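You operate a simulated robot arm through the tools that you are given. There is no shell and no other tool. Be economical: measure what you need, move in short steps, check, and stop when the job is done.

Carry out the task below with a simulated two-armed robot. There is one attempt and no reset: what you move stays moved.

Task
Open the sorting bench drawer, fetch the green tin and set it inside and shut the drawer again. Put the green dustpan on the middle island bench top away on the sorting bench top. Put the green-banded bag on the top of the two-tier table away on the packing bench top. Put the white-banded bag on the long island bench top away on the fitting bench top. Take the pink-banded bag and put it on the drain board. Carry the dark wide sieve with both arms and set it on the short island bench top. Take the brown carton on the long island bench top and put it away on the upper shelf of the grey shelving. Fetch the green sieve and set it on the sorting bench top. Take the grey tub and leave it on the shelf of the small steel table. Open the top blue drawer, take the grey pipe coupling on the top of the small steel table and put it away inside, then shut the drawer. Open the sorting bench door. Any order will do. Set down upright: green tin, green-banded bag, white-banded bag, pink-banded bag, brown carton, grey tub, grey pipe coupling.
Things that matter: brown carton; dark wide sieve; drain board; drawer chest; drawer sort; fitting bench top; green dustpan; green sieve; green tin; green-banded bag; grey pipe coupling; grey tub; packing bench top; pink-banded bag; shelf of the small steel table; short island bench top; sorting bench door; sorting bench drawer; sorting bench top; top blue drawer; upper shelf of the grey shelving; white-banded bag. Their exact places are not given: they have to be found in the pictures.

Only the result counts: the job must be done as asked and must still hold three seconds after the hand-in. Knocking over, shifting, dropping, spilling or breaking anything else fails it.

Robot
Two 7-joint arms with two-finger parallel grippers on one trunk, on a base that drives. Base frame: it is fixed to the floor where the robot stands at the start and does not move with it; the origin is under the middle of the robot, x ahead of it, y to its left, z up; the surface under the hand at the start is at about z = 800. Units: mm, rad, N and s.
The left shoulder is at the start at [62, 197, 1054], the right one opposite. With the tool pointing down near the work surface each hand reaches from about 300 to 720 mm from the robot's upright axis, wherever it stands, measured 20 degrees to its own side. Places, roughly: brown carton [-3250, -1500, 750]; dark wide sieve (46x21x6 cm) [-3100, -900, 800]; drain board [-5700, -2700, 800]; drawer chest [-2000, 10300, 700]; drawer sort [700, -200, 600]; fitting bench top [3100, 6400, 800]; green dustpan (13x18x10 cm) [500, 3400, 800]; green sieve (33x20x5 cm) [-200, -1400, 1000]; green tin (8x8x9 cm) [1800, 4100, 800]; green-banded bag (11x8x13 cm) [-1200, 1500, 800]; grey pipe coupling (5x5x6 cm) [-1400, 8100, 800]; grey tub (12x10x15 cm) [2100, 6800, 900]; packing bench top [2600, 2200, 800]; pink-banded bag (11x8x13 cm) [-2400, 200, 800]; shelf of the small steel table [-1700, 7900, 400]; short island bench top [-6200, -200, 800]; sorting bench door [-700, -1600, 400]; sorting bench drawer [600, -100, 700]; sorting bench top [200, -1000, 800]; top blue drawer [-2100, 10200, 800]; upper shelf of the grey shelving [300, 8700, 1300]; white-banded bag (11x8x13 cm) [-1800, 200, 800]. Payload 1.57 kg a hand.
The TCP of each hand is the grasp point between the finger pads, 30 mm short of the fingertips. In the tool frame z runs along the fingers and y along their closing line. The gripper opens to 110 mm. The fingers are 24 mm wide and 12 mm thick; the gripper's body (48 by 112 mm) begins 78 mm behind the TCP.
Orientation is told as [roll, pitch, yaw] about the base's x, y, z axes, in that order, counted from this pose: with the fingers straight down and closing along the base's y, the tool's x points along the base's -x, its y along +y and its z along -z.

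Tools
- The arms move only by the tool arm_command. It takes "left_deltas", "right_deltas" or both (then of equal length, played together; a hand with none holds still); each is a list of rows, each a list of 7 numbers: the shift along the tool's x, y, z in mm, then the turn, a rotation vector about the tool's x, y, z in rad, then the opening, from 0 (shut) to 1 (fully open). In form: [[dx, dy, dz, wx, wy, wz, fingers], ...]. A call has 1 to 8 rows; each row shifts and turns the commanded pose from where the row before left it, along the tool's axes as they then stand. A row lasts 0.2 s, in which the tool goes at most 50 mm and 0.15 rad; a call with a longer step from one row to the next is refused whole, and so is a gripper value outside its range. A pose out of reach is approached as far as the arm can. The call stops where the force on the tool passes 40 N (or 10 N more than at its start, if that is more) or the arm is blocked; 0.2 s more then pass. Each finger travels about 72 mm/s and halts on what it meets, pressing with about 41 N; the grip force reading is that of the motor and also rises with nothing between the fingers. The clock runs only during rows and for 0.2 s after the last one: add rows that do not move to give the fingers time. The reply holds the time, the measured pose of the TCP, the force on the tool along the base axes, the opening and the grip force, in the units named above and with some noise, with the torque about the TCP (base axes, N m) and any sound that the robot's microphone picked up.
- Cameras (640 x 400 px; columns grow to the right, rows downward): "scene" is now at [95.4, -1.7, 1627.8]; the picture's right is [-0.01, -1.00, -0.00], its down [-0.91, 0.01, -0.41] and it looks along [0.41, -0.00, -0.91] (base axes); focal length 295 px, centre (320, 200). "left" rides on the left gripper at [70, -16, -141] in its tool frame; the picture's right is [0.23, 0.97, 0.00], its down [-0.85, 0.20, -0.48] and it looks along [-0.47, 0.11, 0.88] (tool axes); focal length 222 px, centre (320, 200). "right" rides on the right gripper at [70, 16, -141] in its tool frame; the picture's right is [-0.23, 0.97, 0.00], its down [-0.85, -0.20, -0.48] and it looks along [-0.47, -0.11, 0.88] (tool axes); focal length 222 px, centre (320, 200).
- grab_frame(camera): a new picture of that camera. It takes no simulated time.
- raise_lower(by): slides the trunk up (or, below 0, down) by that many mm; the arms and the scene camera ride with it, the base frame stays. It gives what a move gives, with no picture.
- roll_base(legs): drives the robot by 1 to 6 legs, each [ahead, left, turn to the left] in mm, mm and rad, along the robot's own axes; the way and the turn of a leg run together, so that a leg with both is an arc; at most 1500 mm and 3.142 rad a leg. The arms and the cameras ride along, it lands a little off, and it stops where it bumps. It gives what a move gives.
- turn_head(pan, tilt): turns the head with the scene camera to pan (to the left, within 1.501 rad either way) and tilt (down, from -0.506 to 1.204), counted from straight ahead of the robot. It gives what a move gives.
- locate(camera, pixels): for up to 12 pixels [column, row] of the newest picture of that camera ("zoom" is the newest enlarged one), the place [x, y, z] in the base frame of the surface seen there, good to about 3 mm, but the place of the scene camera against the robot may be out by one fixed shift of up to 12 mm in any direction. It takes no simulated time.
- close_up(camera, box): a new picture of the part [left, top, right, bottom] of that camera's present view, enlarged. It takes no simulated time.
- hand_in(): hands the job in; it is judged then, once.

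Go step by step. Measure first, check grasps and placings, and put right what went wrong. The budget is 378 turns and 344 pictures, counting those below and the enlarged ones. Unless the task says otherwise, let go and move clear before handing in, and close with one line.

The tools are called after "Request:" as name(argument=value, ...) on one line, values as JSON. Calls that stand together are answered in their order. arm_command: Moves the arms, as the interface text tells. Its arguments: {"type":"object","properties":{"left_deltas":{"type":"array","items":{"type":"array","items":{"type":"number"}}},"right_deltas":{"type":"array","items":{"type":"array","items":{"type":"number"}}}},"required":[]} The other tools are called the same way: raise_lower (by) slides the trunk up or down; roll_base (legs) drives the base; turn_head (pan, tilt) turns the head that bears the scene camera; grab_frame (camera) takes a picture; locate (camera, pixels) gives the place of the surface under pixels of a picture; close_up (camera, box) takes an enlarged picture of a part of a camera's view; hand_in () hands the job in.

At the start:

```text
time_s: 0.0
left_tool_pos: [503.2, 175.0, 1048.3]
left_tcp_rot: [-0.001, 0.0, 0.002]
left_contact_force: [-0.6, -0.6, -0.5]
left_ft_torque: [-0.01, -0.01, 0.0]
left_gripper_width: 110.0
left_grip_force: 0.1
right_tool_pos: [381.6, -238.9, 1071.6]
right_tcp_rot: [0.0, 0.001, 0.001]
right_contact_force: [-0.3, -1.0, 0.1]
right_ft_torque: [0.03, 0.0, 0.07]
right_gripper_width: 110.0
right_grip_force: 0.1
trunk travel left (down, up): [-650.0, 340.0]
robot x, y, heading: [2.6, 2.0, 0.002]
head pan, tilt: [-0.007, 1.15]
```

scene: 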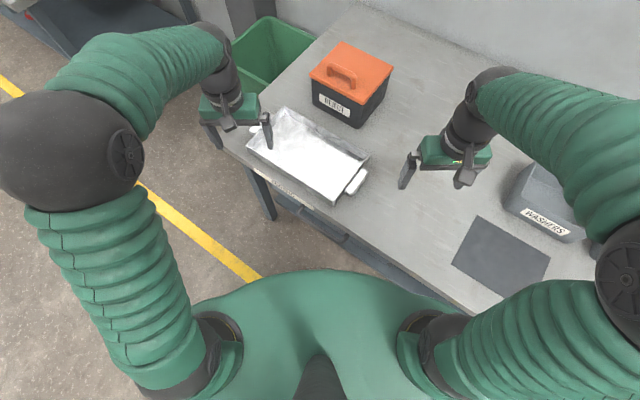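
right: 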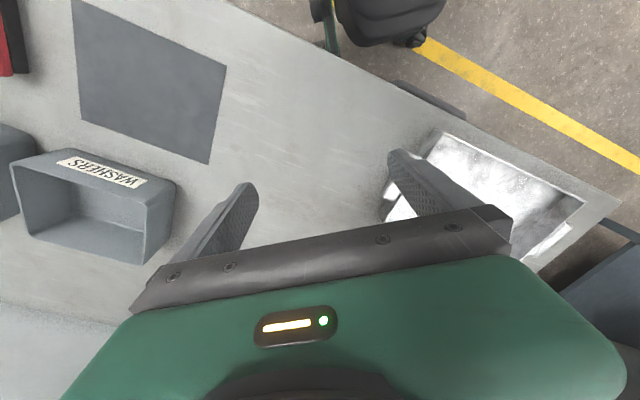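
left: 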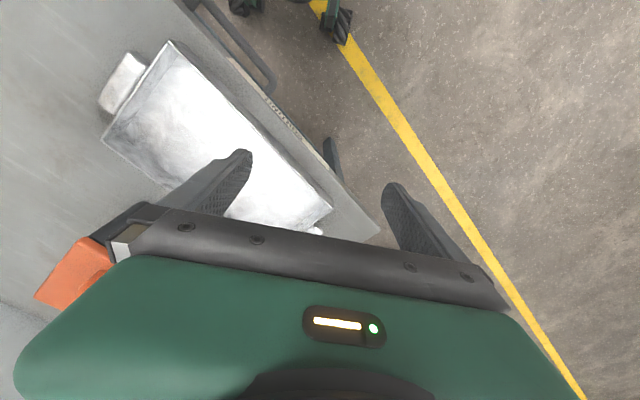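

The start pictures show the sorting bench in front of me, at an angle, with a tray, an orange box and bins on it. I'll look around first.

Request:
turn_head(pan=0, tilt=0.6)

Request:
grab_frame(camera="scene")

Request:
turn_head(pan=-1.4, tilt=0.5)

Request:
grab_frame(camera="scene")

Request:
turn_head(pan=1.4, tilt=0.3)

Request:
grab_frame(camera="scene")

```text
time_s: 1.0
left_tool_pos: [500.8, 175.7, 1049.0]
left_tcp_rot: [0.0, 0.001, 0.001]
left_contact_force: [-1.0, -0.3, -0.3]
left_ft_torque: [0.01, -0.01, -0.01]
left_gripper_width: 109.8
left_grip_force: 0.0
right_tool_pos: [381.3, -239.1, 1072.3]
right_tcp_rot: [0.001, -0.001, 0.0]
right_contact_force: [0.0, 0.3, 0.5]
right_ft_torque: [0.0, 0.01, 0.04]
right_gripper_width: 109.9
right_grip_force: 0.2
trunk travel left (down, up): [-650.0, 340.0]
robot x, y, heading: [-4.9, -0.7, 0.002]
head pan, tilt: [0.0, 0.6]
```

```text
340 pictures are left
```

scene: 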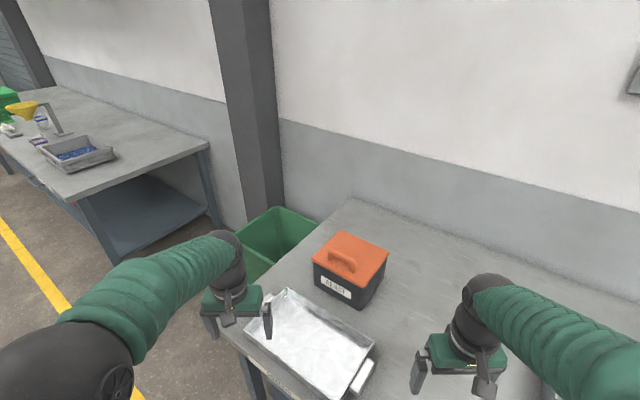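

```text
time_s: 2.5
left_tool_pos: [500.6, 175.9, 1048.9]
left_tcp_rot: [-0.001, 0.0, 0.002]
left_contact_force: [-0.4, -0.3, -0.1]
left_ft_torque: [-0.04, -0.01, -0.03]
left_gripper_width: 110.1
left_grip_force: 0.0
right_tool_pos: [379.7, -239.9, 1071.7]
right_tcp_rot: [0.0, -0.001, 0.001]
right_contact_force: [-0.4, 0.1, 0.8]
right_ft_torque: [-0.02, 0.0, -0.01]
right_gripper_width: 110.2
right_grip_force: 0.0
trunk travel left (down, up): [-650.0, 340.0]
robot x, y, heading: [0.9, -2.0, -0.002]
head pan, tilt: [-1.4, 0.499]
```

```text
339 pictures are left
```

scene: 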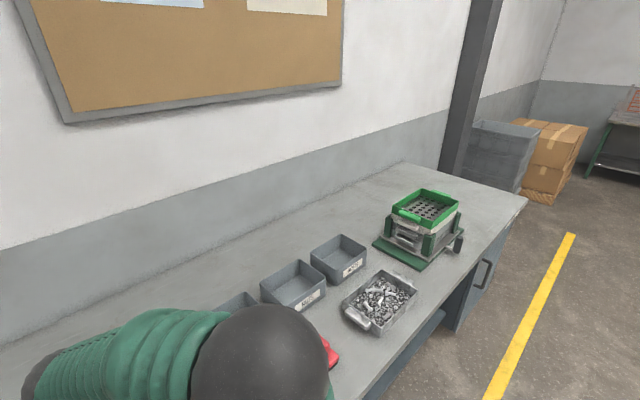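

```text
time_s: 5.0
left_tool_pos: [500.3, 175.6, 1049.0]
left_tcp_rot: [0.0, -0.001, 0.001]
left_contact_force: [0.3, -0.1, -0.2]
left_ft_torque: [-0.01, 0.02, 0.02]
left_gripper_width: 110.1
left_grip_force: 0.0
right_tool_pos: [380.9, -238.9, 1071.3]
right_tcp_rot: [0.002, 0.0, -0.001]
right_contact_force: [-0.3, 0.4, -0.6]
right_ft_torque: [-0.02, -0.01, 0.02]
right_gripper_width: 110.0
right_grip_force: 0.1
trunk travel left (down, up): [-650.0, 340.0]
robot x, y, heading: [-2.3, 1.4, 0.001]
head pan, tilt: [1.4, 0.3]
```

```text
338 pictures are left
```

scene: 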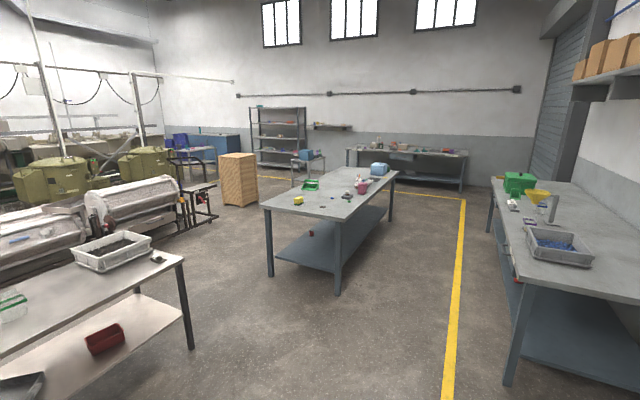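

The overview at pan 1.4 shows the islands, the packing bench and the shelving. I'll measure the sorting bench edges and handle in the hand pictures, and key points in the room.

Request:
locate(camera="left", pixels=[[378, 238], [215, 30], [268, 92], [275, 82], [195, 5], [290, 125], [170, 45], [305, 215]])

Request:
locate(camera="right", pixels=[[618, 205], [240, 5], [330, 60], [465, 112], [398, 83], [430, 95]])

Request:
locate(camera="scene", pixels=[[265, 205], [338, 220], [390, 176], [335, 168], [183, 258], [125, 235], [230, 205], [510, 380], [490, 190], [350, 150], [310, 160], [300, 165]])

Request:
turn_head(pan=0.5, tilt=1.0)

Request:
grab_frame(camera="scene")

```text
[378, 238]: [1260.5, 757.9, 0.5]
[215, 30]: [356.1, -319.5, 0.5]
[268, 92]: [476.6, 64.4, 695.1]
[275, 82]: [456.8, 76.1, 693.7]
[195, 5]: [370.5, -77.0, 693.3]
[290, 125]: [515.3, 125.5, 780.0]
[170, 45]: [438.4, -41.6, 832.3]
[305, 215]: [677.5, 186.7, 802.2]
```

```text
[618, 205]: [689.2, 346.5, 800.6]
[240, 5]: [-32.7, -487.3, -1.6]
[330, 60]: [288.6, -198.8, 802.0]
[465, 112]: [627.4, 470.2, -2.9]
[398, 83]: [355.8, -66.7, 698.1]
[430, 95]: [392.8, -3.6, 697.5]
```

```text
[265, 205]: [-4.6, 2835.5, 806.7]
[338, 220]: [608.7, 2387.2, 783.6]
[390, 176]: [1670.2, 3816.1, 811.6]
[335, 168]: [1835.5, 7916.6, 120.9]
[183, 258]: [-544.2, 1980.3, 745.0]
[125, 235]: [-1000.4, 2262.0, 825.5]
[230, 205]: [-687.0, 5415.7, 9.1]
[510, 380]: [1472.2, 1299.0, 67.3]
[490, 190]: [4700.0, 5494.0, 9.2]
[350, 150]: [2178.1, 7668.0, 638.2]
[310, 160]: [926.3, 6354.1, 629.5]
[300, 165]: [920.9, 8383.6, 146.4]
```

```text
time_s: 6.2
left_tool_pos: [500.5, 174.8, 1048.8]
left_tcp_rot: [0.0, 0.0, -0.002]
left_contact_force: [-0.5, 0.3, 0.2]
left_ft_torque: [0.02, 0.01, 0.03]
left_gripper_width: 109.9
left_grip_force: 0.1
right_tool_pos: [380.0, -239.0, 1073.5]
right_tcp_rot: [-0.001, 0.0, 0.0]
right_contact_force: [-0.7, -0.5, -0.3]
right_ft_torque: [-0.02, -0.02, 0.01]
right_gripper_width: 109.9
right_grip_force: 0.1
trunk travel left (down, up): [-650.0, 340.0]
robot x, y, heading: [1.9, -0.2, -0.001]
head pan, tilt: [0.499, 1.0]
```

```text
337 pictures are left
```

scene: 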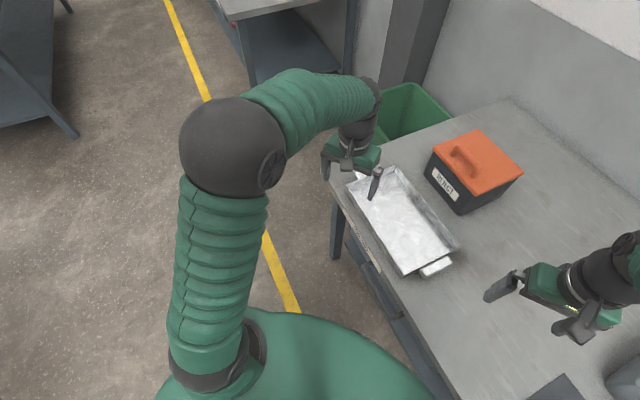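

The bench front edge runs from about (289,-199) to (689,346), so its front faces a heading of about -0.63. The drawer handle is near (420,0,694). I'll back off and square up to it.

Request:
roll_base(legs=[[-198, 205, 0], [0, 0, -0.632]])

Request:
turn_head(pan=0, tilt=0.9)

Request:
grab_frame(camera="scene")

Request:
turn_head(pan=-0.9, tilt=0.6)

Request:
grab_frame(camera="scene")

```text
time_s: 9.8
left_tool_pos: [315.7, 56.7, 1048.9]
left_tcp_rot: [0.001, -0.001, -0.622]
left_contact_force: [-0.5, -0.5, 0.1]
left_ft_torque: [-0.03, 0.0, 0.01]
left_gripper_width: 109.8
left_grip_force: 0.0
right_tool_pos: [-23.3, -210.7, 1072.6]
right_tcp_rot: [0.001, -0.001, -0.621]
right_contact_force: [0.2, -0.1, 0.4]
right_ft_torque: [-0.02, -0.01, -0.03]
right_gripper_width: 110.0
right_grip_force: 0.1
trunk travel left (down, up): [-650.0, 340.0]
robot x, y, heading: [-192.3, 206.9, -0.623]
head pan, tilt: [0.499, 1.0]
```

```text
time_s: 10.8
left_tool_pos: [316.3, 57.1, 1048.5]
left_tcp_rot: [0.001, -0.002, -0.62]
left_contact_force: [0.8, -0.8, -0.2]
left_ft_torque: [-0.01, 0.0, 0.04]
left_gripper_width: 110.1
left_grip_force: 0.0
right_tool_pos: [-24.2, -210.5, 1071.5]
right_tcp_rot: [-0.002, 0.0, -0.62]
right_contact_force: [-0.3, -0.2, 0.1]
right_ft_torque: [0.0, 0.02, 0.02]
right_gripper_width: 109.6
right_grip_force: 0.1
trunk travel left (down, up): [-650.0, 340.0]
robot x, y, heading: [-194.9, 205.3, -0.621]
head pan, tilt: [0.0, 0.901]
```

```text
336 pictures are left
```

scene: 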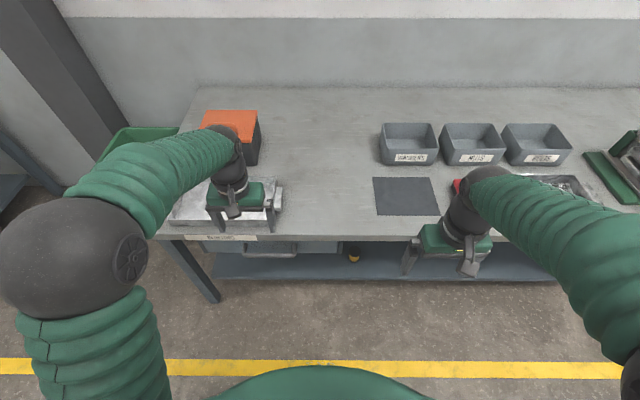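

```text
time_s: 12.0
left_tool_pos: [314.6, 57.2, 1049.6]
left_tcp_rot: [-0.001, -0.001, -0.621]
left_contact_force: [-0.3, -0.5, -0.4]
left_ft_torque: [-0.01, -0.02, 0.01]
left_gripper_width: 109.9
left_grip_force: 0.0
right_tool_pos: [-23.7, -210.4, 1072.9]
right_tcp_rot: [0.0, 0.001, -0.62]
right_contact_force: [0.0, -0.7, -0.4]
right_ft_torque: [0.02, 0.0, 0.02]
right_gripper_width: 110.1
right_grip_force: 0.1
trunk travel left (down, up): [-650.0, 340.0]
robot x, y, heading: [-195.2, 206.3, -0.617]
head pan, tilt: [-0.901, 0.6]
```

```text
335 pictures are left
```

scene: 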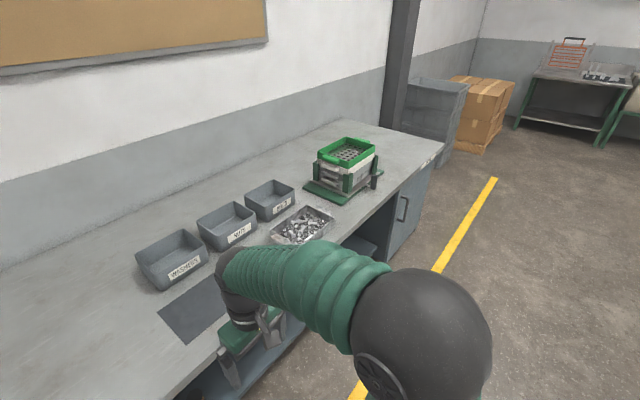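

The robot is square to the bench: the edge is level at row 238 and the drawer sits under columns 205-340. I'll turn the left hand to point forward, with the fingers closing vertically.

Request:
arm_command(left_deltas=[[0, 0, 0, -0.0864, -0.0864, 0.0864, 1], [0, 0, 0, -0.0864, -0.0864, 0.0864, 1], [0, 0, 0, -0.0864, -0.0864, 0.0864, 1], [0, 0, 0, -0.0864, -0.0864, 0.0864, 1], [0, 0, 0, -0.0864, -0.0864, 0.0864, 1], [0, 0, 0, -0.0864, -0.0864, 0.0864, 1], [0, 0, 0, -0.0864, -0.0864, 0.0864, 1]])

Request:
arm_command(left_deltas=[[0, 0, 0, -0.0864, -0.0864, 0.0864, 1], [0, 0, 0, -0.0864, -0.0864, 0.0864, 1], [0, 0, 0, -0.0864, -0.0864, 0.0864, 1], [0, 0, 0, -0.0864, -0.0864, 0.0864, 1], [0, 0, 0, -0.0864, -0.0864, 0.0864, 1], [0, 0, 0, -0.0864, -0.0864, 0.0864, 1], [0, 0, 0, -0.0864, -0.0864, 0.0864, 1]])

Request:
raise_lower(by=-300)

Request:
turn_head(pan=0.15, tilt=0.7)

Request:
grab_frame(camera="scene")

Request:
grab_frame(camera="left")

```text
time_s: 13.6
left_tool_pos: [315.3, 56.4, 1049.4]
left_tcp_rot: [0.787, -0.339, -1.41]
left_contact_force: [0.3, 0.1, -0.3]
left_ft_torque: [0.04, -0.01, 0.03]
left_gripper_width: 110.1
left_grip_force: 0.1
right_tool_pos: [-25.3, -209.6, 1072.5]
right_tcp_rot: [-0.001, -0.002, -0.622]
right_contact_force: [-1.0, -0.1, -0.3]
right_ft_torque: [0.01, -0.01, -0.04]
right_gripper_width: 110.1
right_grip_force: 0.1
trunk travel left (down, up): [-650.0, 340.0]
robot x, y, heading: [-189.3, 207.8, -0.624]
head pan, tilt: [-0.901, 0.6]
```

```text
time_s: 15.2
left_tool_pos: [334.4, 40.8, 1052.1]
left_tcp_rot: [1.586, -0.011, -2.177]
left_contact_force: [0.2, -0.5, -0.5]
left_ft_torque: [-0.03, 0.02, 0.02]
left_gripper_width: 110.0
left_grip_force: 0.0
left hand out of reach, approached as far as the arm can: row 3, 4, 5
right_tool_pos: [-24.3, -210.3, 1073.1]
right_tcp_rot: [0.001, 0.0, -0.62]
right_contact_force: [-0.6, -0.6, 0.6]
right_ft_torque: [-0.02, 0.01, 0.0]
right_gripper_width: 109.7
right_grip_force: 0.0
trunk travel left (down, up): [-650.0, 340.0]
robot x, y, heading: [-193.7, 205.7, -0.62]
head pan, tilt: [-0.901, 0.6]
```

```text
time_s: 18.2
left_tool_pos: [337.0, 44.4, 748.3]
left_tcp_rot: [1.582, -0.005, -2.172]
left_contact_force: [-0.5, 0.6, 0.5]
left_ft_torque: [-0.01, 0.0, -0.01]
left_gripper_width: 110.0
left_grip_force: 0.1
right_tool_pos: [-24.7, -210.9, 772.2]
right_tcp_rot: [0.001, -0.001, -0.621]
right_contact_force: [-0.2, -0.4, -0.2]
right_ft_torque: [-0.04, 0.0, 0.0]
right_gripper_width: 109.8
right_grip_force: 0.0
trunk travel left (down, up): [-350.0, 640.0]
robot x, y, heading: [-190.1, 203.2, -0.619]
head pan, tilt: [-0.901, 0.6]
```

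```text
time_s: 19.5
left_tool_pos: [335.8, 45.0, 745.1]
left_tcp_rot: [1.571, 0.002, -2.171]
left_contact_force: [0.9, 0.1, 0.6]
left_ft_torque: [-0.01, 0.0, 0.02]
left_gripper_width: 110.0
left_grip_force: 0.1
right_tool_pos: [-24.3, -209.4, 771.4]
right_tcp_rot: [-0.001, 0.0, -0.62]
right_contact_force: [0.0, 0.0, -0.9]
right_ft_torque: [0.01, -0.01, -0.02]
right_gripper_width: 109.7
right_grip_force: 0.0
trunk travel left (down, up): [-350.0, 640.0]
robot x, y, heading: [-196.7, 203.7, -0.621]
head pan, tilt: [0.15, 0.7]
```

```text
334 pictures are left
```

scene: 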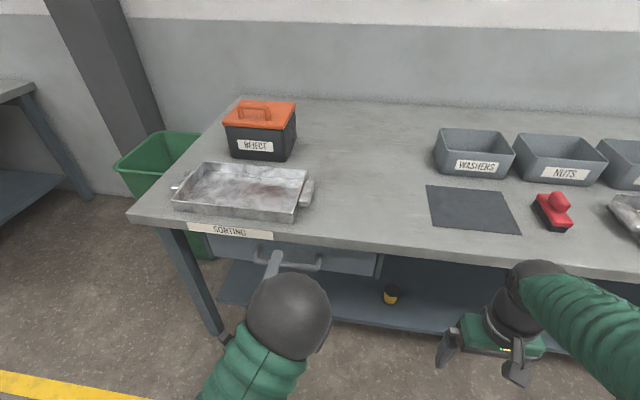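

```text
333 pictures are left
```

left: 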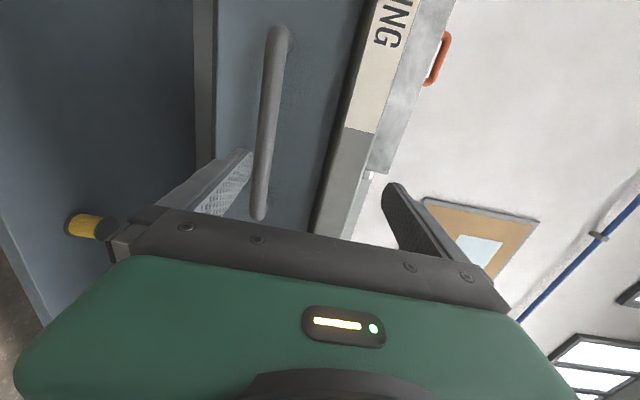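

The left picture shows the handle bar between (275,35) and (258,210), with the drawer front to its right. I'll measure it.

Request:
locate(camera="left", pixels=[[276, 45], [268, 100], [262, 160], [258, 205], [300, 100], [235, 40], [330, 150], [215, 150], [283, 35], [370, 60]])

```text
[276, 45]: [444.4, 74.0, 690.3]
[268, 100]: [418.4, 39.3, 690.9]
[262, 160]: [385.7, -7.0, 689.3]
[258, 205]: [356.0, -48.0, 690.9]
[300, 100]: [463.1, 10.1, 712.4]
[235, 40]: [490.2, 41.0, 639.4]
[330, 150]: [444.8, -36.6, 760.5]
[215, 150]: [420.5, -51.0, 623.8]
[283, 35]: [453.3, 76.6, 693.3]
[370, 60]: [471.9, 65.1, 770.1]
```

The handle bar's centre is at (400,12,690) and the TCP is at (336,45,745). I'll go down 55, then forward 74, and close.

Request:
arm_command(left_deltas=[[0, -28, 0, 0, 0, 0, 1], [0, -27, 0, 0, 0, 0, 1], [5, 0, 30, 0, 0, 0, 1], [5, 0, 44, 0, 0, 0, 1], [0, 0, 0, 0, 0, 0, 0.5], [0, 0, 0, 0, 0, 0, 0], [0, 0, 0, 0, 0, 0, 0], [0, 0, 0, 0, 0, 0, 0]])

Request:
grab_frame(camera="left")

```text
time_s: 21.3
left_tool_pos: [395.9, -0.1, 687.6]
left_tcp_rot: [1.572, 0.002, -2.193]
left_contact_force: [-0.5, -1.3, -2.1]
left_ft_torque: [-0.02, 0.02, 0.06]
left_gripper_width: 17.6
left_grip_force: 27.7
right_tool_pos: [-24.4, -210.0, 771.2]
right_tcp_rot: [0.0, 0.0, -0.622]
right_contact_force: [-1.0, 0.2, 0.1]
right_ft_torque: [0.03, 0.05, -0.02]
right_gripper_width: 110.0
right_grip_force: 0.0
trunk travel left (down, up): [-350.0, 640.0]
robot x, y, heading: [-194.4, 207.2, -0.624]
head pan, tilt: [0.15, 0.7]
```

```text
332 pictures are left
```

left: 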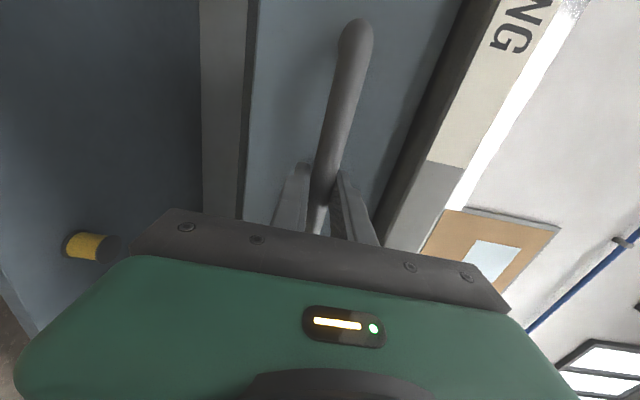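

The bar is gripped (opening 17.6 mm). I'll pull by driving the base straight back.

Request:
roll_base(legs=[[-270, 0, 0]])

Request:
grab_frame(camera="scene")

```text
time_s: 23.2
left_tool_pos: [179.7, 158.4, 687.6]
left_tcp_rot: [1.569, 0.0, -2.189]
left_contact_force: [3.0, 4.2, -4.0]
left_ft_torque: [0.05, 0.05, 0.15]
left_gripper_width: 17.7
left_grip_force: 33.0
right_tool_pos: [-241.9, -52.1, 771.9]
right_tcp_rot: [-0.001, 0.001, -0.622]
right_contact_force: [-0.8, 1.2, -0.1]
right_ft_torque: [0.0, -0.05, 0.0]
right_gripper_width: 109.8
right_grip_force: 0.2
trunk travel left (down, up): [-350.0, 640.0]
robot x, y, heading: [-413.3, 362.6, -0.617]
head pan, tilt: [0.15, 0.7]
```

```text
331 pictures are left
```

scene: 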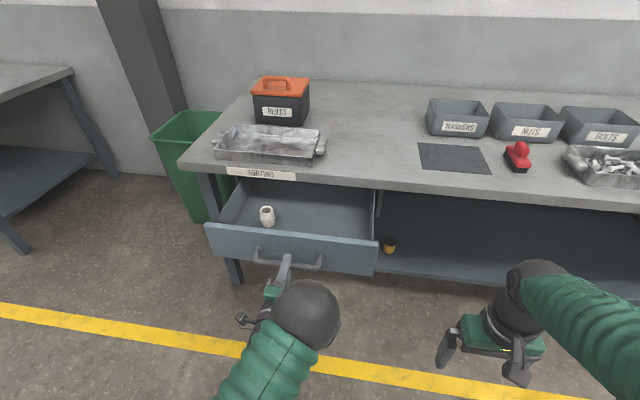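

The drawer is open, with a white mug inside at (267,215). I'll measure its inside, then release and withdraw.

Request:
locate(camera="scene", pixels=[[210, 225], [376, 242], [320, 210], [340, 225], [300, 222], [267, 210], [375, 210], [245, 195]])

Request:
arm_command(left_deltas=[[0, 0, 0, 0, 0, 0, 0.5], [0, 0, 0, 0, 0, 0, 0.8], [0, 0, -5, 0, 0, 0, 0.8], [0, 0, -40, 0, 0, 0, 0.8], [0, 0, -40, 0, 0, 0, 1]])

Request:
roll_base(legs=[[-150, 0, 0]])

Request:
raise_lower(by=300)

Request:
turn_head(pan=-0.9, tilt=0.6)

Request:
grab_frame(camera="scene")

```text
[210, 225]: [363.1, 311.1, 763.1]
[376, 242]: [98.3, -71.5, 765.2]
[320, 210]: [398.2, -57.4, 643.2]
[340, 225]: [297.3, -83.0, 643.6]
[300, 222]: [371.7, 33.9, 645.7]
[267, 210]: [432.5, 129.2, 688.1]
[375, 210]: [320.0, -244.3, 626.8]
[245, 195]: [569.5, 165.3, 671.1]
```

```text
time_s: 24.4
left_tool_pos: [108.4, 207.1, 689.6]
left_tcp_rot: [1.573, 0.001, -2.191]
left_contact_force: [0.3, -0.1, 0.0]
left_ft_torque: [0.04, -0.02, -0.01]
left_gripper_width: 110.2
left_grip_force: 0.1
right_tool_pos: [-243.8, -52.9, 771.8]
right_tcp_rot: [0.001, -0.001, -0.622]
right_contact_force: [1.1, -0.2, -0.5]
right_ft_torque: [0.04, 0.01, 0.0]
right_gripper_width: 110.1
right_grip_force: 0.0
trunk travel left (down, up): [-350.0, 640.0]
robot x, y, heading: [-412.1, 362.3, -0.622]
head pan, tilt: [0.15, 0.7]
```

```text
time_s: 25.7
left_tool_pos: [-15.8, 295.5, 688.9]
left_tcp_rot: [1.575, 0.003, -2.193]
left_contact_force: [-0.6, -0.6, 0.1]
left_ft_torque: [0.01, 0.01, 0.01]
left_gripper_width: 109.9
left_grip_force: 0.0
right_tool_pos: [-368.2, 36.8, 774.1]
right_tcp_rot: [0.0, -0.002, -0.623]
right_contact_force: [-0.8, 0.6, 0.2]
right_ft_torque: [0.01, -0.01, -0.03]
right_gripper_width: 110.2
right_grip_force: 0.1
trunk travel left (down, up): [-350.0, 640.0]
robot x, y, heading: [-532.9, 450.2, -0.622]
head pan, tilt: [0.15, 0.7]
```

```text
time_s: 28.7
left_tool_pos: [-15.2, 295.2, 988.4]
left_tcp_rot: [1.573, 0.001, -2.191]
left_contact_force: [0.2, -0.3, 0.2]
left_ft_torque: [0.03, 0.03, 0.0]
left_gripper_width: 110.1
left_grip_force: 0.1
right_tool_pos: [-368.2, 35.1, 1073.3]
right_tcp_rot: [0.001, -0.003, -0.623]
right_contact_force: [0.8, -0.6, 1.1]
right_ft_torque: [-0.03, 0.0, 0.02]
right_gripper_width: 110.2
right_grip_force: 0.0
trunk travel left (down, up): [-650.0, 340.0]
robot x, y, heading: [-535.4, 451.8, -0.623]
head pan, tilt: [0.15, 0.7]
```

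```text
time_s: 30.0
left_tool_pos: [-14.4, 294.7, 988.7]
left_tcp_rot: [1.572, 0.002, -2.192]
left_contact_force: [0.0, -1.1, -0.5]
left_ft_torque: [-0.02, 0.02, 0.0]
left_gripper_width: 110.0
left_grip_force: 0.1
right_tool_pos: [-367.8, 34.7, 1073.0]
right_tcp_rot: [0.001, -0.004, -0.624]
right_contact_force: [-0.2, -0.2, 0.4]
right_ft_torque: [0.01, 0.0, 0.0]
right_gripper_width: 110.1
right_grip_force: 0.1
trunk travel left (down, up): [-650.0, 340.0]
robot x, y, heading: [-535.0, 451.2, -0.621]
head pan, tilt: [-0.901, 0.6]
```

```text
330 pictures are left
```

scene: 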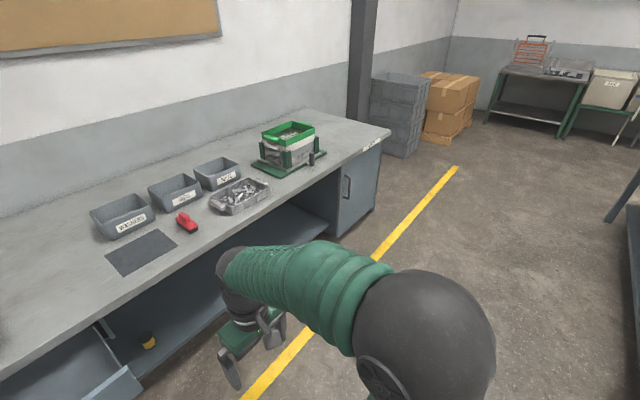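

The door is at (335-380, 145-235) with its handle at its left at (347,187), so the hinge is on the far side. I'll measure the door and the sieve stack.

Request:
locate(camera="scene", pixels=[[346, 180], [346, 198], [337, 180], [372, 165], [373, 205], [337, 230], [388, 132], [290, 125], [264, 138], [312, 130], [287, 148], [312, 157]])

Request:
close_up(camera="scene", box=[200, 90, 420, 240])

```text
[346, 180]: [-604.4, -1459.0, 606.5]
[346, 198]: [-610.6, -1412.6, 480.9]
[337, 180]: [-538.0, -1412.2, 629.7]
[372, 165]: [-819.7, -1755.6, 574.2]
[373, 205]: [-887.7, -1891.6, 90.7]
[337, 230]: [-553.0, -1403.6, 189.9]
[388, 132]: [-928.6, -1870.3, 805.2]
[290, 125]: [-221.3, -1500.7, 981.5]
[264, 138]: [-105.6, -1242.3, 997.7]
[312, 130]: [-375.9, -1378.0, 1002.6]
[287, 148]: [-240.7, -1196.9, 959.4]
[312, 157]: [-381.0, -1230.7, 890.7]
```

```text
2.67 times, centred on (310, 165) of scene
```

zoom: 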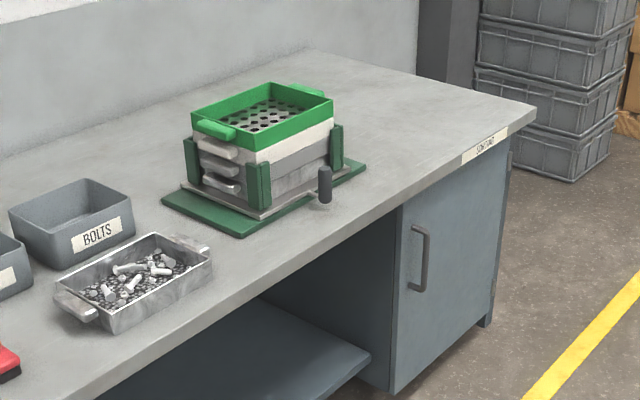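

The zoom shows hinges near (508,160) and (492,290), and the door's left edge at x about 400. I'll measure those.

Request:
locate(camera="zoom", pixels=[[509, 165], [494, 288], [503, 190], [401, 215], [393, 385], [425, 232], [417, 288], [440, 250], [402, 300], [470, 300]])

```text
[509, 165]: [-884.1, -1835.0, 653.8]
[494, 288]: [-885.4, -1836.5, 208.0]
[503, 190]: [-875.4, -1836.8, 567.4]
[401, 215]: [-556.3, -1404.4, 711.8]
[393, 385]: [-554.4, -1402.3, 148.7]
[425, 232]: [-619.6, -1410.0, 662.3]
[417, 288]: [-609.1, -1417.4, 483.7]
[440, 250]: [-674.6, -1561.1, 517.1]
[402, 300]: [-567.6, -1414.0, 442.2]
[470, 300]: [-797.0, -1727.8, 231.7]
```

The hinge is near (-885,-1836) and the handle near (-614,-1413), z 480-662. I'll rotate the left hand so its fingers close horizontally, and check where the table at the right of the view stands.

Request:
locate(camera="scene", pixels=[[634, 238], [612, 218], [630, 205], [580, 142], [400, 157], [440, 140]])

Request:
arm_command(left_deltas=[[0, 0, 0, 0, 0, 0.1428, 1], [0, 0, 0, 0, 0, 0.1428, 1], [0, 0, 0, 0, 0, 0.1428, 1], [0, 0, 0, 0, 0, 0.1428, 1], [0, 0, 0, 0, 0, 0.1428, 1], [0, 0, 0, 0, 0, 0.1428, 1]])

Request:
arm_command(left_deltas=[[0, 0, 0, 0, 0, 0.1428, 1], [0, 0, 0, 0, 0, 0.1428, 1], [0, 0, 0, 0, 0, 0.1428, 1], [0, 0, 0, 0, 0, 0.1428, 1], [0, 0, 0, 0, 0, 0.1428, 1]])

Request:
turn_head(pan=-1.45, tilt=0.5)

Request:
grab_frame(camera="scene")

```text
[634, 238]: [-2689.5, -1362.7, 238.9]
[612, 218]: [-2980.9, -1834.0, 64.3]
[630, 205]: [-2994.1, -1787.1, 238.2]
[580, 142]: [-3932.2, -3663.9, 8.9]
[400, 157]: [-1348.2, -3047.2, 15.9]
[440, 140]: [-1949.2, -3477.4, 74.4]
```

```text
time_s: 31.6
left_tool_pos: [17.7, 336.5, 999.4]
left_tcp_rot: [1.613, 0.837, -2.038]
left_contact_force: [0.1, 0.8, -0.7]
left_ft_torque: [-0.02, -0.02, 0.02]
left_gripper_width: 109.8
left_grip_force: 0.0
right_tool_pos: [-368.5, 36.0, 1072.2]
right_tcp_rot: [0.001, -0.003, -0.622]
right_contact_force: [0.1, -1.0, 0.7]
right_ft_torque: [-0.02, 0.01, 0.0]
right_gripper_width: 110.0
right_grip_force: 0.2
trunk travel left (down, up): [-650.0, 340.0]
robot x, y, heading: [-534.1, 450.9, -0.623]
head pan, tilt: [-0.901, 0.6]
stopped in row 6 (left hand): the arm was blocked; the commanded pose is now the measured one
```

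```text
time_s: 32.6
left_tool_pos: [52.1, 397.9, 1014.6]
left_tcp_rot: [1.808, 1.337, -1.672]
left_contact_force: [-0.9, -0.7, -0.1]
left_ft_torque: [-0.01, -0.07, -0.03]
left_gripper_width: 110.2
left_grip_force: 0.0
right_tool_pos: [-367.9, 35.8, 1073.2]
right_tcp_rot: [0.0, -0.002, -0.623]
right_contact_force: [-0.9, -0.4, 0.0]
right_ft_torque: [0.02, -0.04, -0.01]
right_gripper_width: 109.7
right_grip_force: 0.0
trunk travel left (down, up): [-650.0, 340.0]
robot x, y, heading: [-532.6, 452.5, -0.623]
head pan, tilt: [-0.901, 0.6]
stopped in row 4 (left hand): the arm was blocked; the commanded pose is now the measured one
```

```text
time_s: 33.6
left_tool_pos: [52.1, 399.2, 1011.8]
left_tcp_rot: [1.793, 1.344, -1.688]
left_contact_force: [0.0, -1.3, -0.1]
left_ft_torque: [-0.01, 0.03, 0.0]
left_gripper_width: 109.8
left_grip_force: 0.1
right_tool_pos: [-369.3, 36.1, 1072.0]
right_tcp_rot: [0.002, -0.004, -0.623]
right_contact_force: [0.3, -0.8, 0.4]
right_ft_torque: [0.04, -0.03, -0.02]
right_gripper_width: 110.1
right_grip_force: 0.0
trunk travel left (down, up): [-650.0, 340.0]
robot x, y, heading: [-532.4, 453.3, -0.621]
head pan, tilt: [-1.45, 0.499]
```

```text
328 pictures are left
```

scene: 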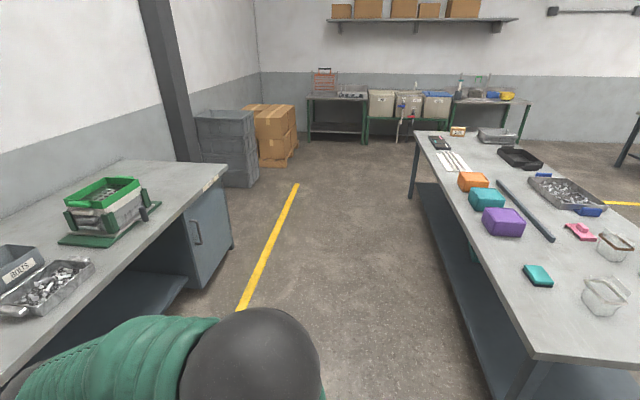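

The left hand hit a joint limit but ended up nearly where I wanted it: fingers forward, closing roughly horizontally. I'll check the long island's edge for the drive.

Request:
locate(camera="scene", pixels=[[535, 358], [415, 137], [470, 232], [500, 400], [600, 295], [614, 245], [435, 240], [505, 220], [486, 200], [520, 158], [596, 236], [590, 210]])

Request:
close_up(camera="scene", box=[400, 110, 640, 320])

```text
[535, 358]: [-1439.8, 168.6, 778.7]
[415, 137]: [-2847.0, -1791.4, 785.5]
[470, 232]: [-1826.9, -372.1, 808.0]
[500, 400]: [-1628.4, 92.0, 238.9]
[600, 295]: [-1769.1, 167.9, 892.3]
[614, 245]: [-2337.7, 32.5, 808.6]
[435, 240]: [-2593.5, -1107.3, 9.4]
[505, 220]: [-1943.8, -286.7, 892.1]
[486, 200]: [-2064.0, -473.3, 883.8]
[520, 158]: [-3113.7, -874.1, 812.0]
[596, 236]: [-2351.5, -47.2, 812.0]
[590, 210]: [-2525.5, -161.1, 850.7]
```

```text
1.90 times, centred on (520, 215) of scene
```

zoom: 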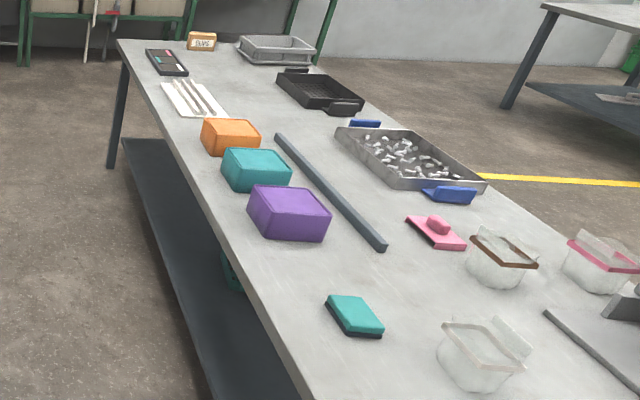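

The lane between the bench and the island is about 1.6 m wide, so the way is clear. I'll drive to the pre-grasp pose for the door and lower the trunk.

Request:
roll_base(legs=[[0, -850, 0], [346, -840, 0], [0, 0, -0.311]])

Request:
raise_lower(by=-440)

Request:
turn_head(pan=0.3, tilt=0.8)

Request:
grab_frame(camera="scene")

Request:
grab_frame(camera="left")

```text
time_s: 43.4
left_tool_pos: [-647.1, -1328.0, 1010.4]
left_tcp_rot: [1.785, 1.346, -1.982]
left_contact_force: [0.2, 0.6, 0.0]
left_ft_torque: [0.05, 0.01, 0.0]
left_gripper_width: 110.0
left_grip_force: 0.0
right_tool_pos: [-1153.4, -1558.2, 1071.8]
right_tcp_rot: [0.0, -0.003, -0.908]
right_contact_force: [-0.1, 0.4, 0.2]
right_ft_torque: [0.01, 0.02, -0.02]
right_gripper_width: 109.6
right_grip_force: 0.1
trunk travel left (down, up): [-650.0, 340.0]
robot x, y, heading: [-1196.9, -1117.9, -0.905]
head pan, tilt: [-1.45, 0.499]
```

```text
refused: -440 is not a number from -400 to 400
```

```text
time_s: 45.2
left_tool_pos: [-646.7, -1327.5, 1012.7]
left_tcp_rot: [1.788, 1.347, -1.969]
left_contact_force: [0.3, -0.7, -0.9]
left_ft_torque: [0.0, 0.0, 0.01]
left_gripper_width: 110.1
left_grip_force: 0.1
right_tool_pos: [-1154.6, -1558.8, 1073.4]
right_tcp_rot: [0.0, -0.004, -0.904]
right_contact_force: [-1.1, 0.5, -0.4]
right_ft_torque: [0.03, -0.02, 0.01]
right_gripper_width: 110.0
right_grip_force: 0.1
trunk travel left (down, up): [-650.0, 340.0]
robot x, y, heading: [-1196.8, -1114.3, -0.908]
head pan, tilt: [0.3, 0.799]
```

```text
326 pictures are left
```

scene: 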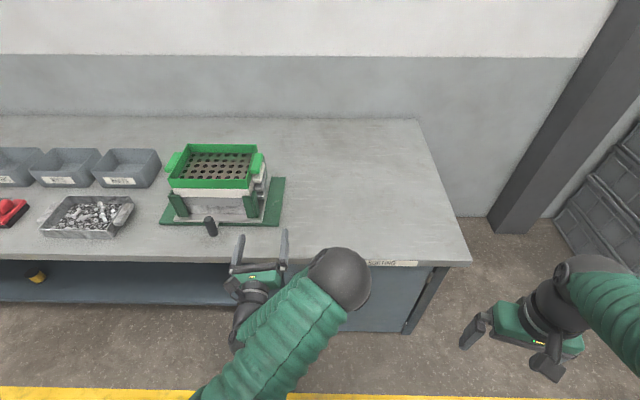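

```text
325 pictures are left
```

left: 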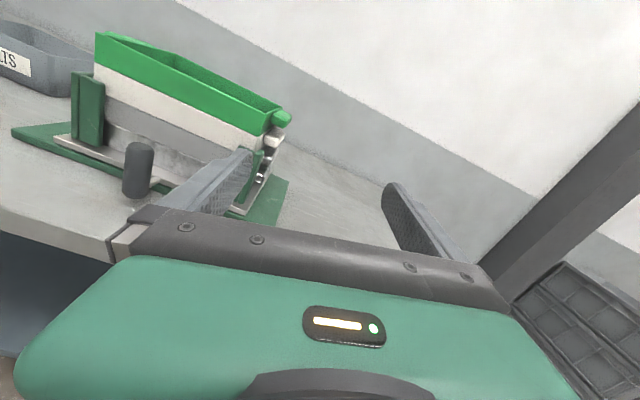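

The hand is just clear of the bench edge. I'll back up 40 mm, then lower the trunk to handle height.

Request:
roll_base(legs=[[-40, -20, 0]])

Request:
raise_lower(by=-400)

Request:
raise_lower(by=-40)

Request:
grab_frame(camera="left")

```text
time_s: 46.1
left_tool_pos: [-679.7, -1307.1, 1007.9]
left_tcp_rot: [1.757, 1.343, -2.003]
left_contact_force: [1.6, 0.0, 0.3]
left_ft_torque: [0.02, -0.04, -0.07]
left_gripper_width: 109.9
left_grip_force: 0.1
right_tool_pos: [-1185.2, -1537.9, 1073.2]
right_tcp_rot: [-0.006, 0.002, -0.906]
right_contact_force: [0.3, -0.7, 0.0]
right_ft_torque: [-0.01, 0.01, 0.0]
right_gripper_width: 110.0
right_grip_force: 0.0
trunk travel left (down, up): [-650.0, 340.0]
robot x, y, heading: [-1236.5, -1096.7, -0.908]
head pan, tilt: [0.3, 0.799]
```

```text
time_s: 49.9
left_tool_pos: [-686.5, -1304.0, 612.1]
left_tcp_rot: [1.792, 1.346, -1.969]
left_contact_force: [0.4, -0.1, -0.9]
left_ft_torque: [-0.02, -0.02, 0.0]
left_gripper_width: 110.1
left_grip_force: 0.1
right_tool_pos: [-1193.9, -1536.1, 674.4]
right_tcp_rot: [-0.001, -0.006, -0.907]
right_contact_force: [-0.3, 1.1, 0.6]
right_ft_torque: [0.0, -0.01, 0.01]
right_gripper_width: 110.2
right_grip_force: 0.0
trunk travel left (down, up): [-250.0, 740.0]
robot x, y, heading: [-1233.3, -1094.4, -0.912]
head pan, tilt: [0.3, 0.799]
```

```text
time_s: 50.7
left_tool_pos: [-685.4, -1303.3, 571.5]
left_tcp_rot: [1.791, 1.345, -1.969]
left_contact_force: [0.0, 0.4, -0.2]
left_ft_torque: [-0.03, 0.02, -0.02]
left_gripper_width: 110.0
left_grip_force: 0.0
right_tool_pos: [-1192.7, -1536.5, 633.6]
right_tcp_rot: [-0.001, -0.007, -0.906]
right_contact_force: [0.1, 0.5, -0.3]
right_ft_torque: [-0.05, -0.01, 0.0]
right_gripper_width: 110.0
right_grip_force: 0.1
trunk travel left (down, up): [-210.0, 780.0]
robot x, y, heading: [-1239.4, -1093.7, -0.91]
head pan, tilt: [0.3, 0.799]
```

```text
324 pictures are left
```

left: 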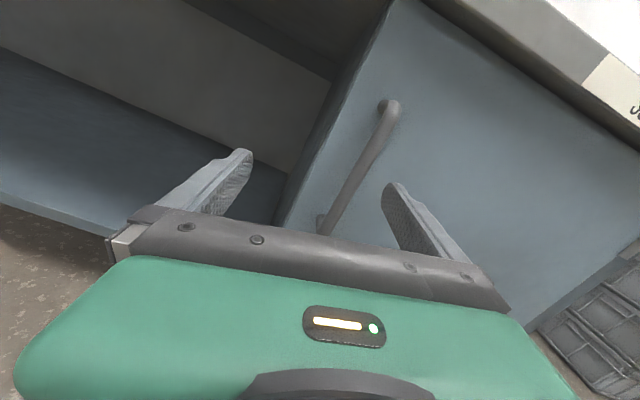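

The handle bar runs from (390,105) to (325,228), between the fingers. I'll measure it.

Request:
locate(camera="left", pixels=[[388, 115], [365, 155], [345, 190], [332, 215], [340, 150], [420, 150]])

```text
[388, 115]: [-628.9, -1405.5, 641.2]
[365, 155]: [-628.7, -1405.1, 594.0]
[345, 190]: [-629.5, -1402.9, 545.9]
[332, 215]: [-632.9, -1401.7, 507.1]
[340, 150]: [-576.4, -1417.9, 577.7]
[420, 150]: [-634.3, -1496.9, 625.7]
```

The bar's centre is 51 mm to the right of my fingers' axis and 110 mm ahead. I'll sidestep with the base, then go in.

Request:
roll_base(legs=[[14, -48, 0]])

Request:
roll_base(legs=[[97, 29, 0]])

Request:
grab_frame(camera="left")

```text
time_s: 51.6
left_tool_pos: [-707.5, -1336.2, 567.5]
left_tcp_rot: [1.764, 1.342, -1.989]
left_contact_force: [0.0, 0.2, 1.0]
left_ft_torque: [-0.02, 0.0, -0.06]
left_gripper_width: 110.0
left_grip_force: 0.1
right_tool_pos: [-1214.8, -1571.5, 636.5]
right_tcp_rot: [-0.01, -0.007, -0.903]
right_contact_force: [1.4, -0.1, -0.1]
right_ft_torque: [-0.02, 0.07, 0.0]
right_gripper_width: 109.9
right_grip_force: 0.0
trunk travel left (down, up): [-210.0, 780.0]
robot x, y, heading: [-1265.3, -1132.6, -0.904]
head pan, tilt: [0.3, 0.799]
```

```text
time_s: 52.8
left_tool_pos: [-628.4, -1397.8, 571.4]
left_tcp_rot: [1.788, 1.348, -1.968]
left_contact_force: [-0.6, 0.1, -0.7]
left_ft_torque: [-0.04, 0.02, -0.02]
left_gripper_width: 109.9
left_grip_force: 0.0
right_tool_pos: [-1136.0, -1630.3, 636.1]
right_tcp_rot: [-0.001, -0.007, -0.899]
right_contact_force: [0.0, 0.0, 0.4]
right_ft_torque: [-0.02, 0.04, 0.0]
right_gripper_width: 109.8
right_grip_force: 0.0
trunk travel left (down, up): [-210.0, 780.0]
robot x, y, heading: [-1182.0, -1187.9, -0.91]
head pan, tilt: [0.3, 0.799]
```

```text
323 pictures are left
```

left: 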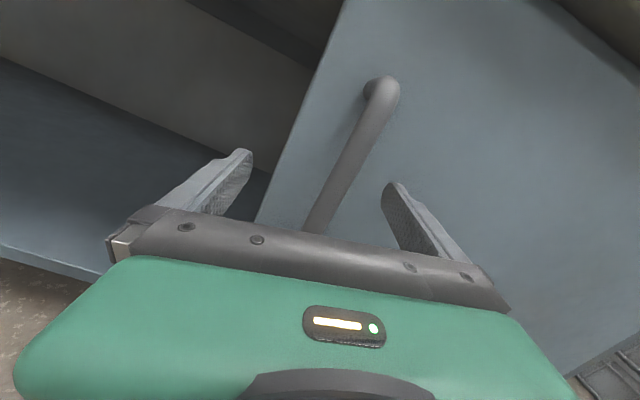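

The bar is centred between the fingers. I'll close the fingers, then swing with the base around the hinge, small first.

Request:
arm_command(left_deltas=[[0, 0, 0, 0, 0, 0, 0.5], [0, 0, 0, 0, 0, 0, 0], [0, 0, 0, 0, 0, 0, 0], [0, 0, 0, 0, 0, 0, 0], [0, 0, 0, 0, 0, 0, 0]])

Request:
roll_base(legs=[[-25, -104, 0.15]])

Request:
grab_frame(camera="left")

```text
time_s: 54.0
left_tool_pos: [-635.2, -1405.0, 575.1]
left_tcp_rot: [1.824, 1.335, -1.96]
left_contact_force: [-24.6, -17.8, 7.8]
left_ft_torque: [0.82, -0.36, -0.5]
left_gripper_width: 23.7
left_grip_force: 35.6
right_tool_pos: [-1138.4, -1629.6, 637.1]
right_tcp_rot: [-0.004, -0.01, -0.901]
right_contact_force: [-0.2, 0.0, 0.1]
right_ft_torque: [-0.03, 0.04, -0.06]
right_gripper_width: 110.1
right_grip_force: 0.1
trunk travel left (down, up): [-210.0, 780.0]
robot x, y, heading: [-1182.8, -1192.9, -0.908]
head pan, tilt: [0.3, 0.799]
stopped in row 5 (left hand): the force on the tool passed its limit at 42 N (the readings are from after the stop); the commanded pose is now the measured one
```

```text
time_s: 54.7
left_tool_pos: [-637.1, -1405.2, 574.2]
left_tcp_rot: [1.853, 1.332, -1.929]
left_contact_force: [2.2, 3.2, -6.6]
left_ft_torque: [0.48, -1.01, 0.11]
left_gripper_width: 23.7
left_grip_force: 35.8
right_tool_pos: [-1139.3, -1632.2, 636.7]
right_tcp_rot: [-0.004, -0.011, -0.897]
right_contact_force: [0.0, 0.0, 0.1]
right_ft_torque: [0.0, -0.02, 0.0]
right_gripper_width: 110.1
right_grip_force: 0.1
trunk travel left (down, up): [-210.0, 780.0]
robot x, y, heading: [-1188.0, -1191.5, -0.901]
head pan, tilt: [0.3, 0.799]
stopped in leg 1: the force on the tool passed its limit at 50 N (the readings are from after the stop); the commanded pose is now the measured one
```

```text
322 pictures are left
```

left: 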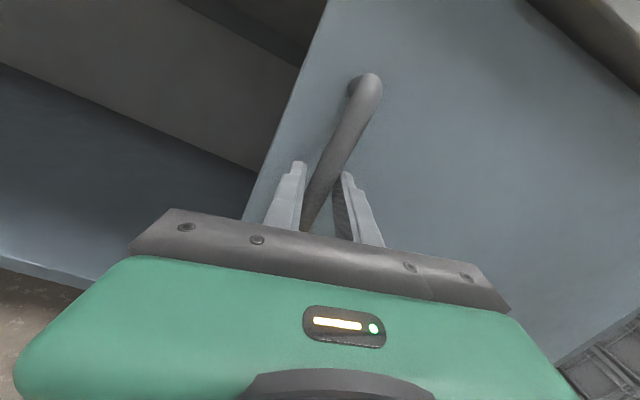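

The grip holds, but the arc stopped on force. I'll start with a straight pull along the door normal.

Request:
roll_base(legs=[[-58, -15, 0.03]])

Request:
grab_frame(camera="left")

```text
time_s: 55.6
left_tool_pos: [-657.8, -1393.1, 579.0]
left_tcp_rot: [1.903, 1.32, -1.9]
left_contact_force: [0.5, 1.0, 2.3]
left_ft_torque: [1.1, -0.26, 0.1]
left_gripper_width: 23.8
left_grip_force: 35.8
right_tool_pos: [-1153.8, -1616.0, 638.7]
right_tcp_rot: [-0.004, -0.013, -0.886]
right_contact_force: [0.4, -0.2, 0.8]
right_ft_torque: [0.0, 0.03, 0.02]
right_gripper_width: 109.9
right_grip_force: 0.1
trunk travel left (down, up): [-210.0, 780.0]
robot x, y, heading: [-1202.1, -1181.1, -0.888]
head pan, tilt: [0.3, 0.799]
stopped in leg 1: the force on the tool passed its limit at 48 N (the readings are from after the stop); the commanded pose is now the measured one
```

```text
321 pictures are left
```

left: 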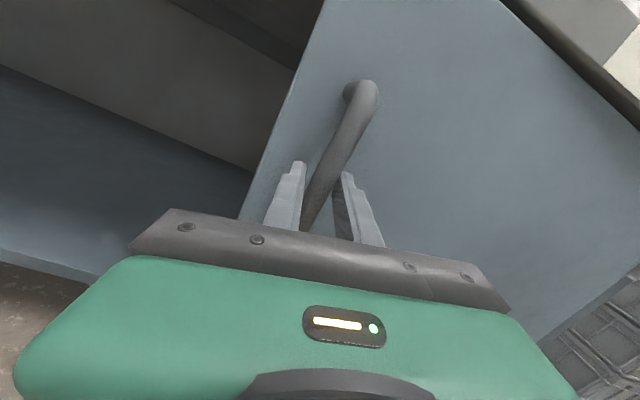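

It moved about 24 mm before the force stop. I'll pull more slowly with the arm along -z.

Request:
arm_command(left_deltas=[[0, 0, -10, 0, 0, 0, 0], [0, 0, -10, 0, 0, 0, 0], [0, 0, -10, 0, 0, 0, 0], [0, 0, -10, 0, 0, 0, 0], [0, 0, -10, 0, 0, 0, 0], [0, 0, -10, 0, 0, 0, 0], [0, 0, -10, 0, 0, 0, 0], [0, 0, -10, 0, 0, 0, 0]])

Request:
grab_frame(camera="scene")

```text
time_s: 56.3
left_tool_pos: [-676.0, -1384.5, 578.4]
left_tcp_rot: [1.879, 1.293, -1.927]
left_contact_force: [-10.1, -22.0, -6.6]
left_ft_torque: [1.59, 0.29, -0.23]
left_gripper_width: 25.0
left_grip_force: 36.8
right_tool_pos: [-1155.0, -1615.9, 640.2]
right_tcp_rot: [-0.007, -0.016, -0.887]
right_contact_force: [0.7, 0.2, -0.6]
right_ft_torque: [0.0, 0.0, 0.0]
right_gripper_width: 110.1
right_grip_force: 0.0
trunk travel left (down, up): [-210.0, 780.0]
robot x, y, heading: [-1206.2, -1181.6, -0.891]
head pan, tilt: [0.3, 0.799]
stopped in row 3 (left hand): the force on the tool passed its limit at 47 N (the readings are from after the stop); the commanded pose is now the measured one
```

```text
320 pictures are left
```

scene: 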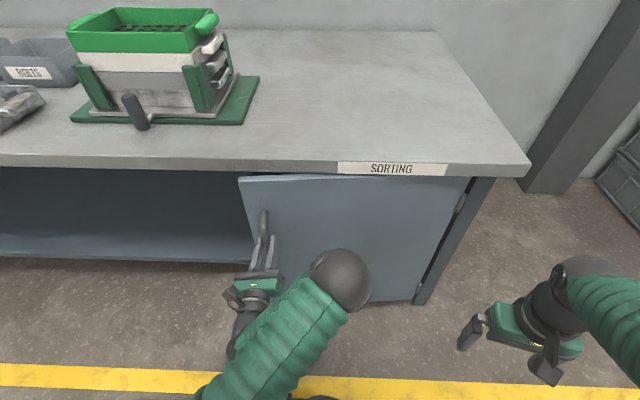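

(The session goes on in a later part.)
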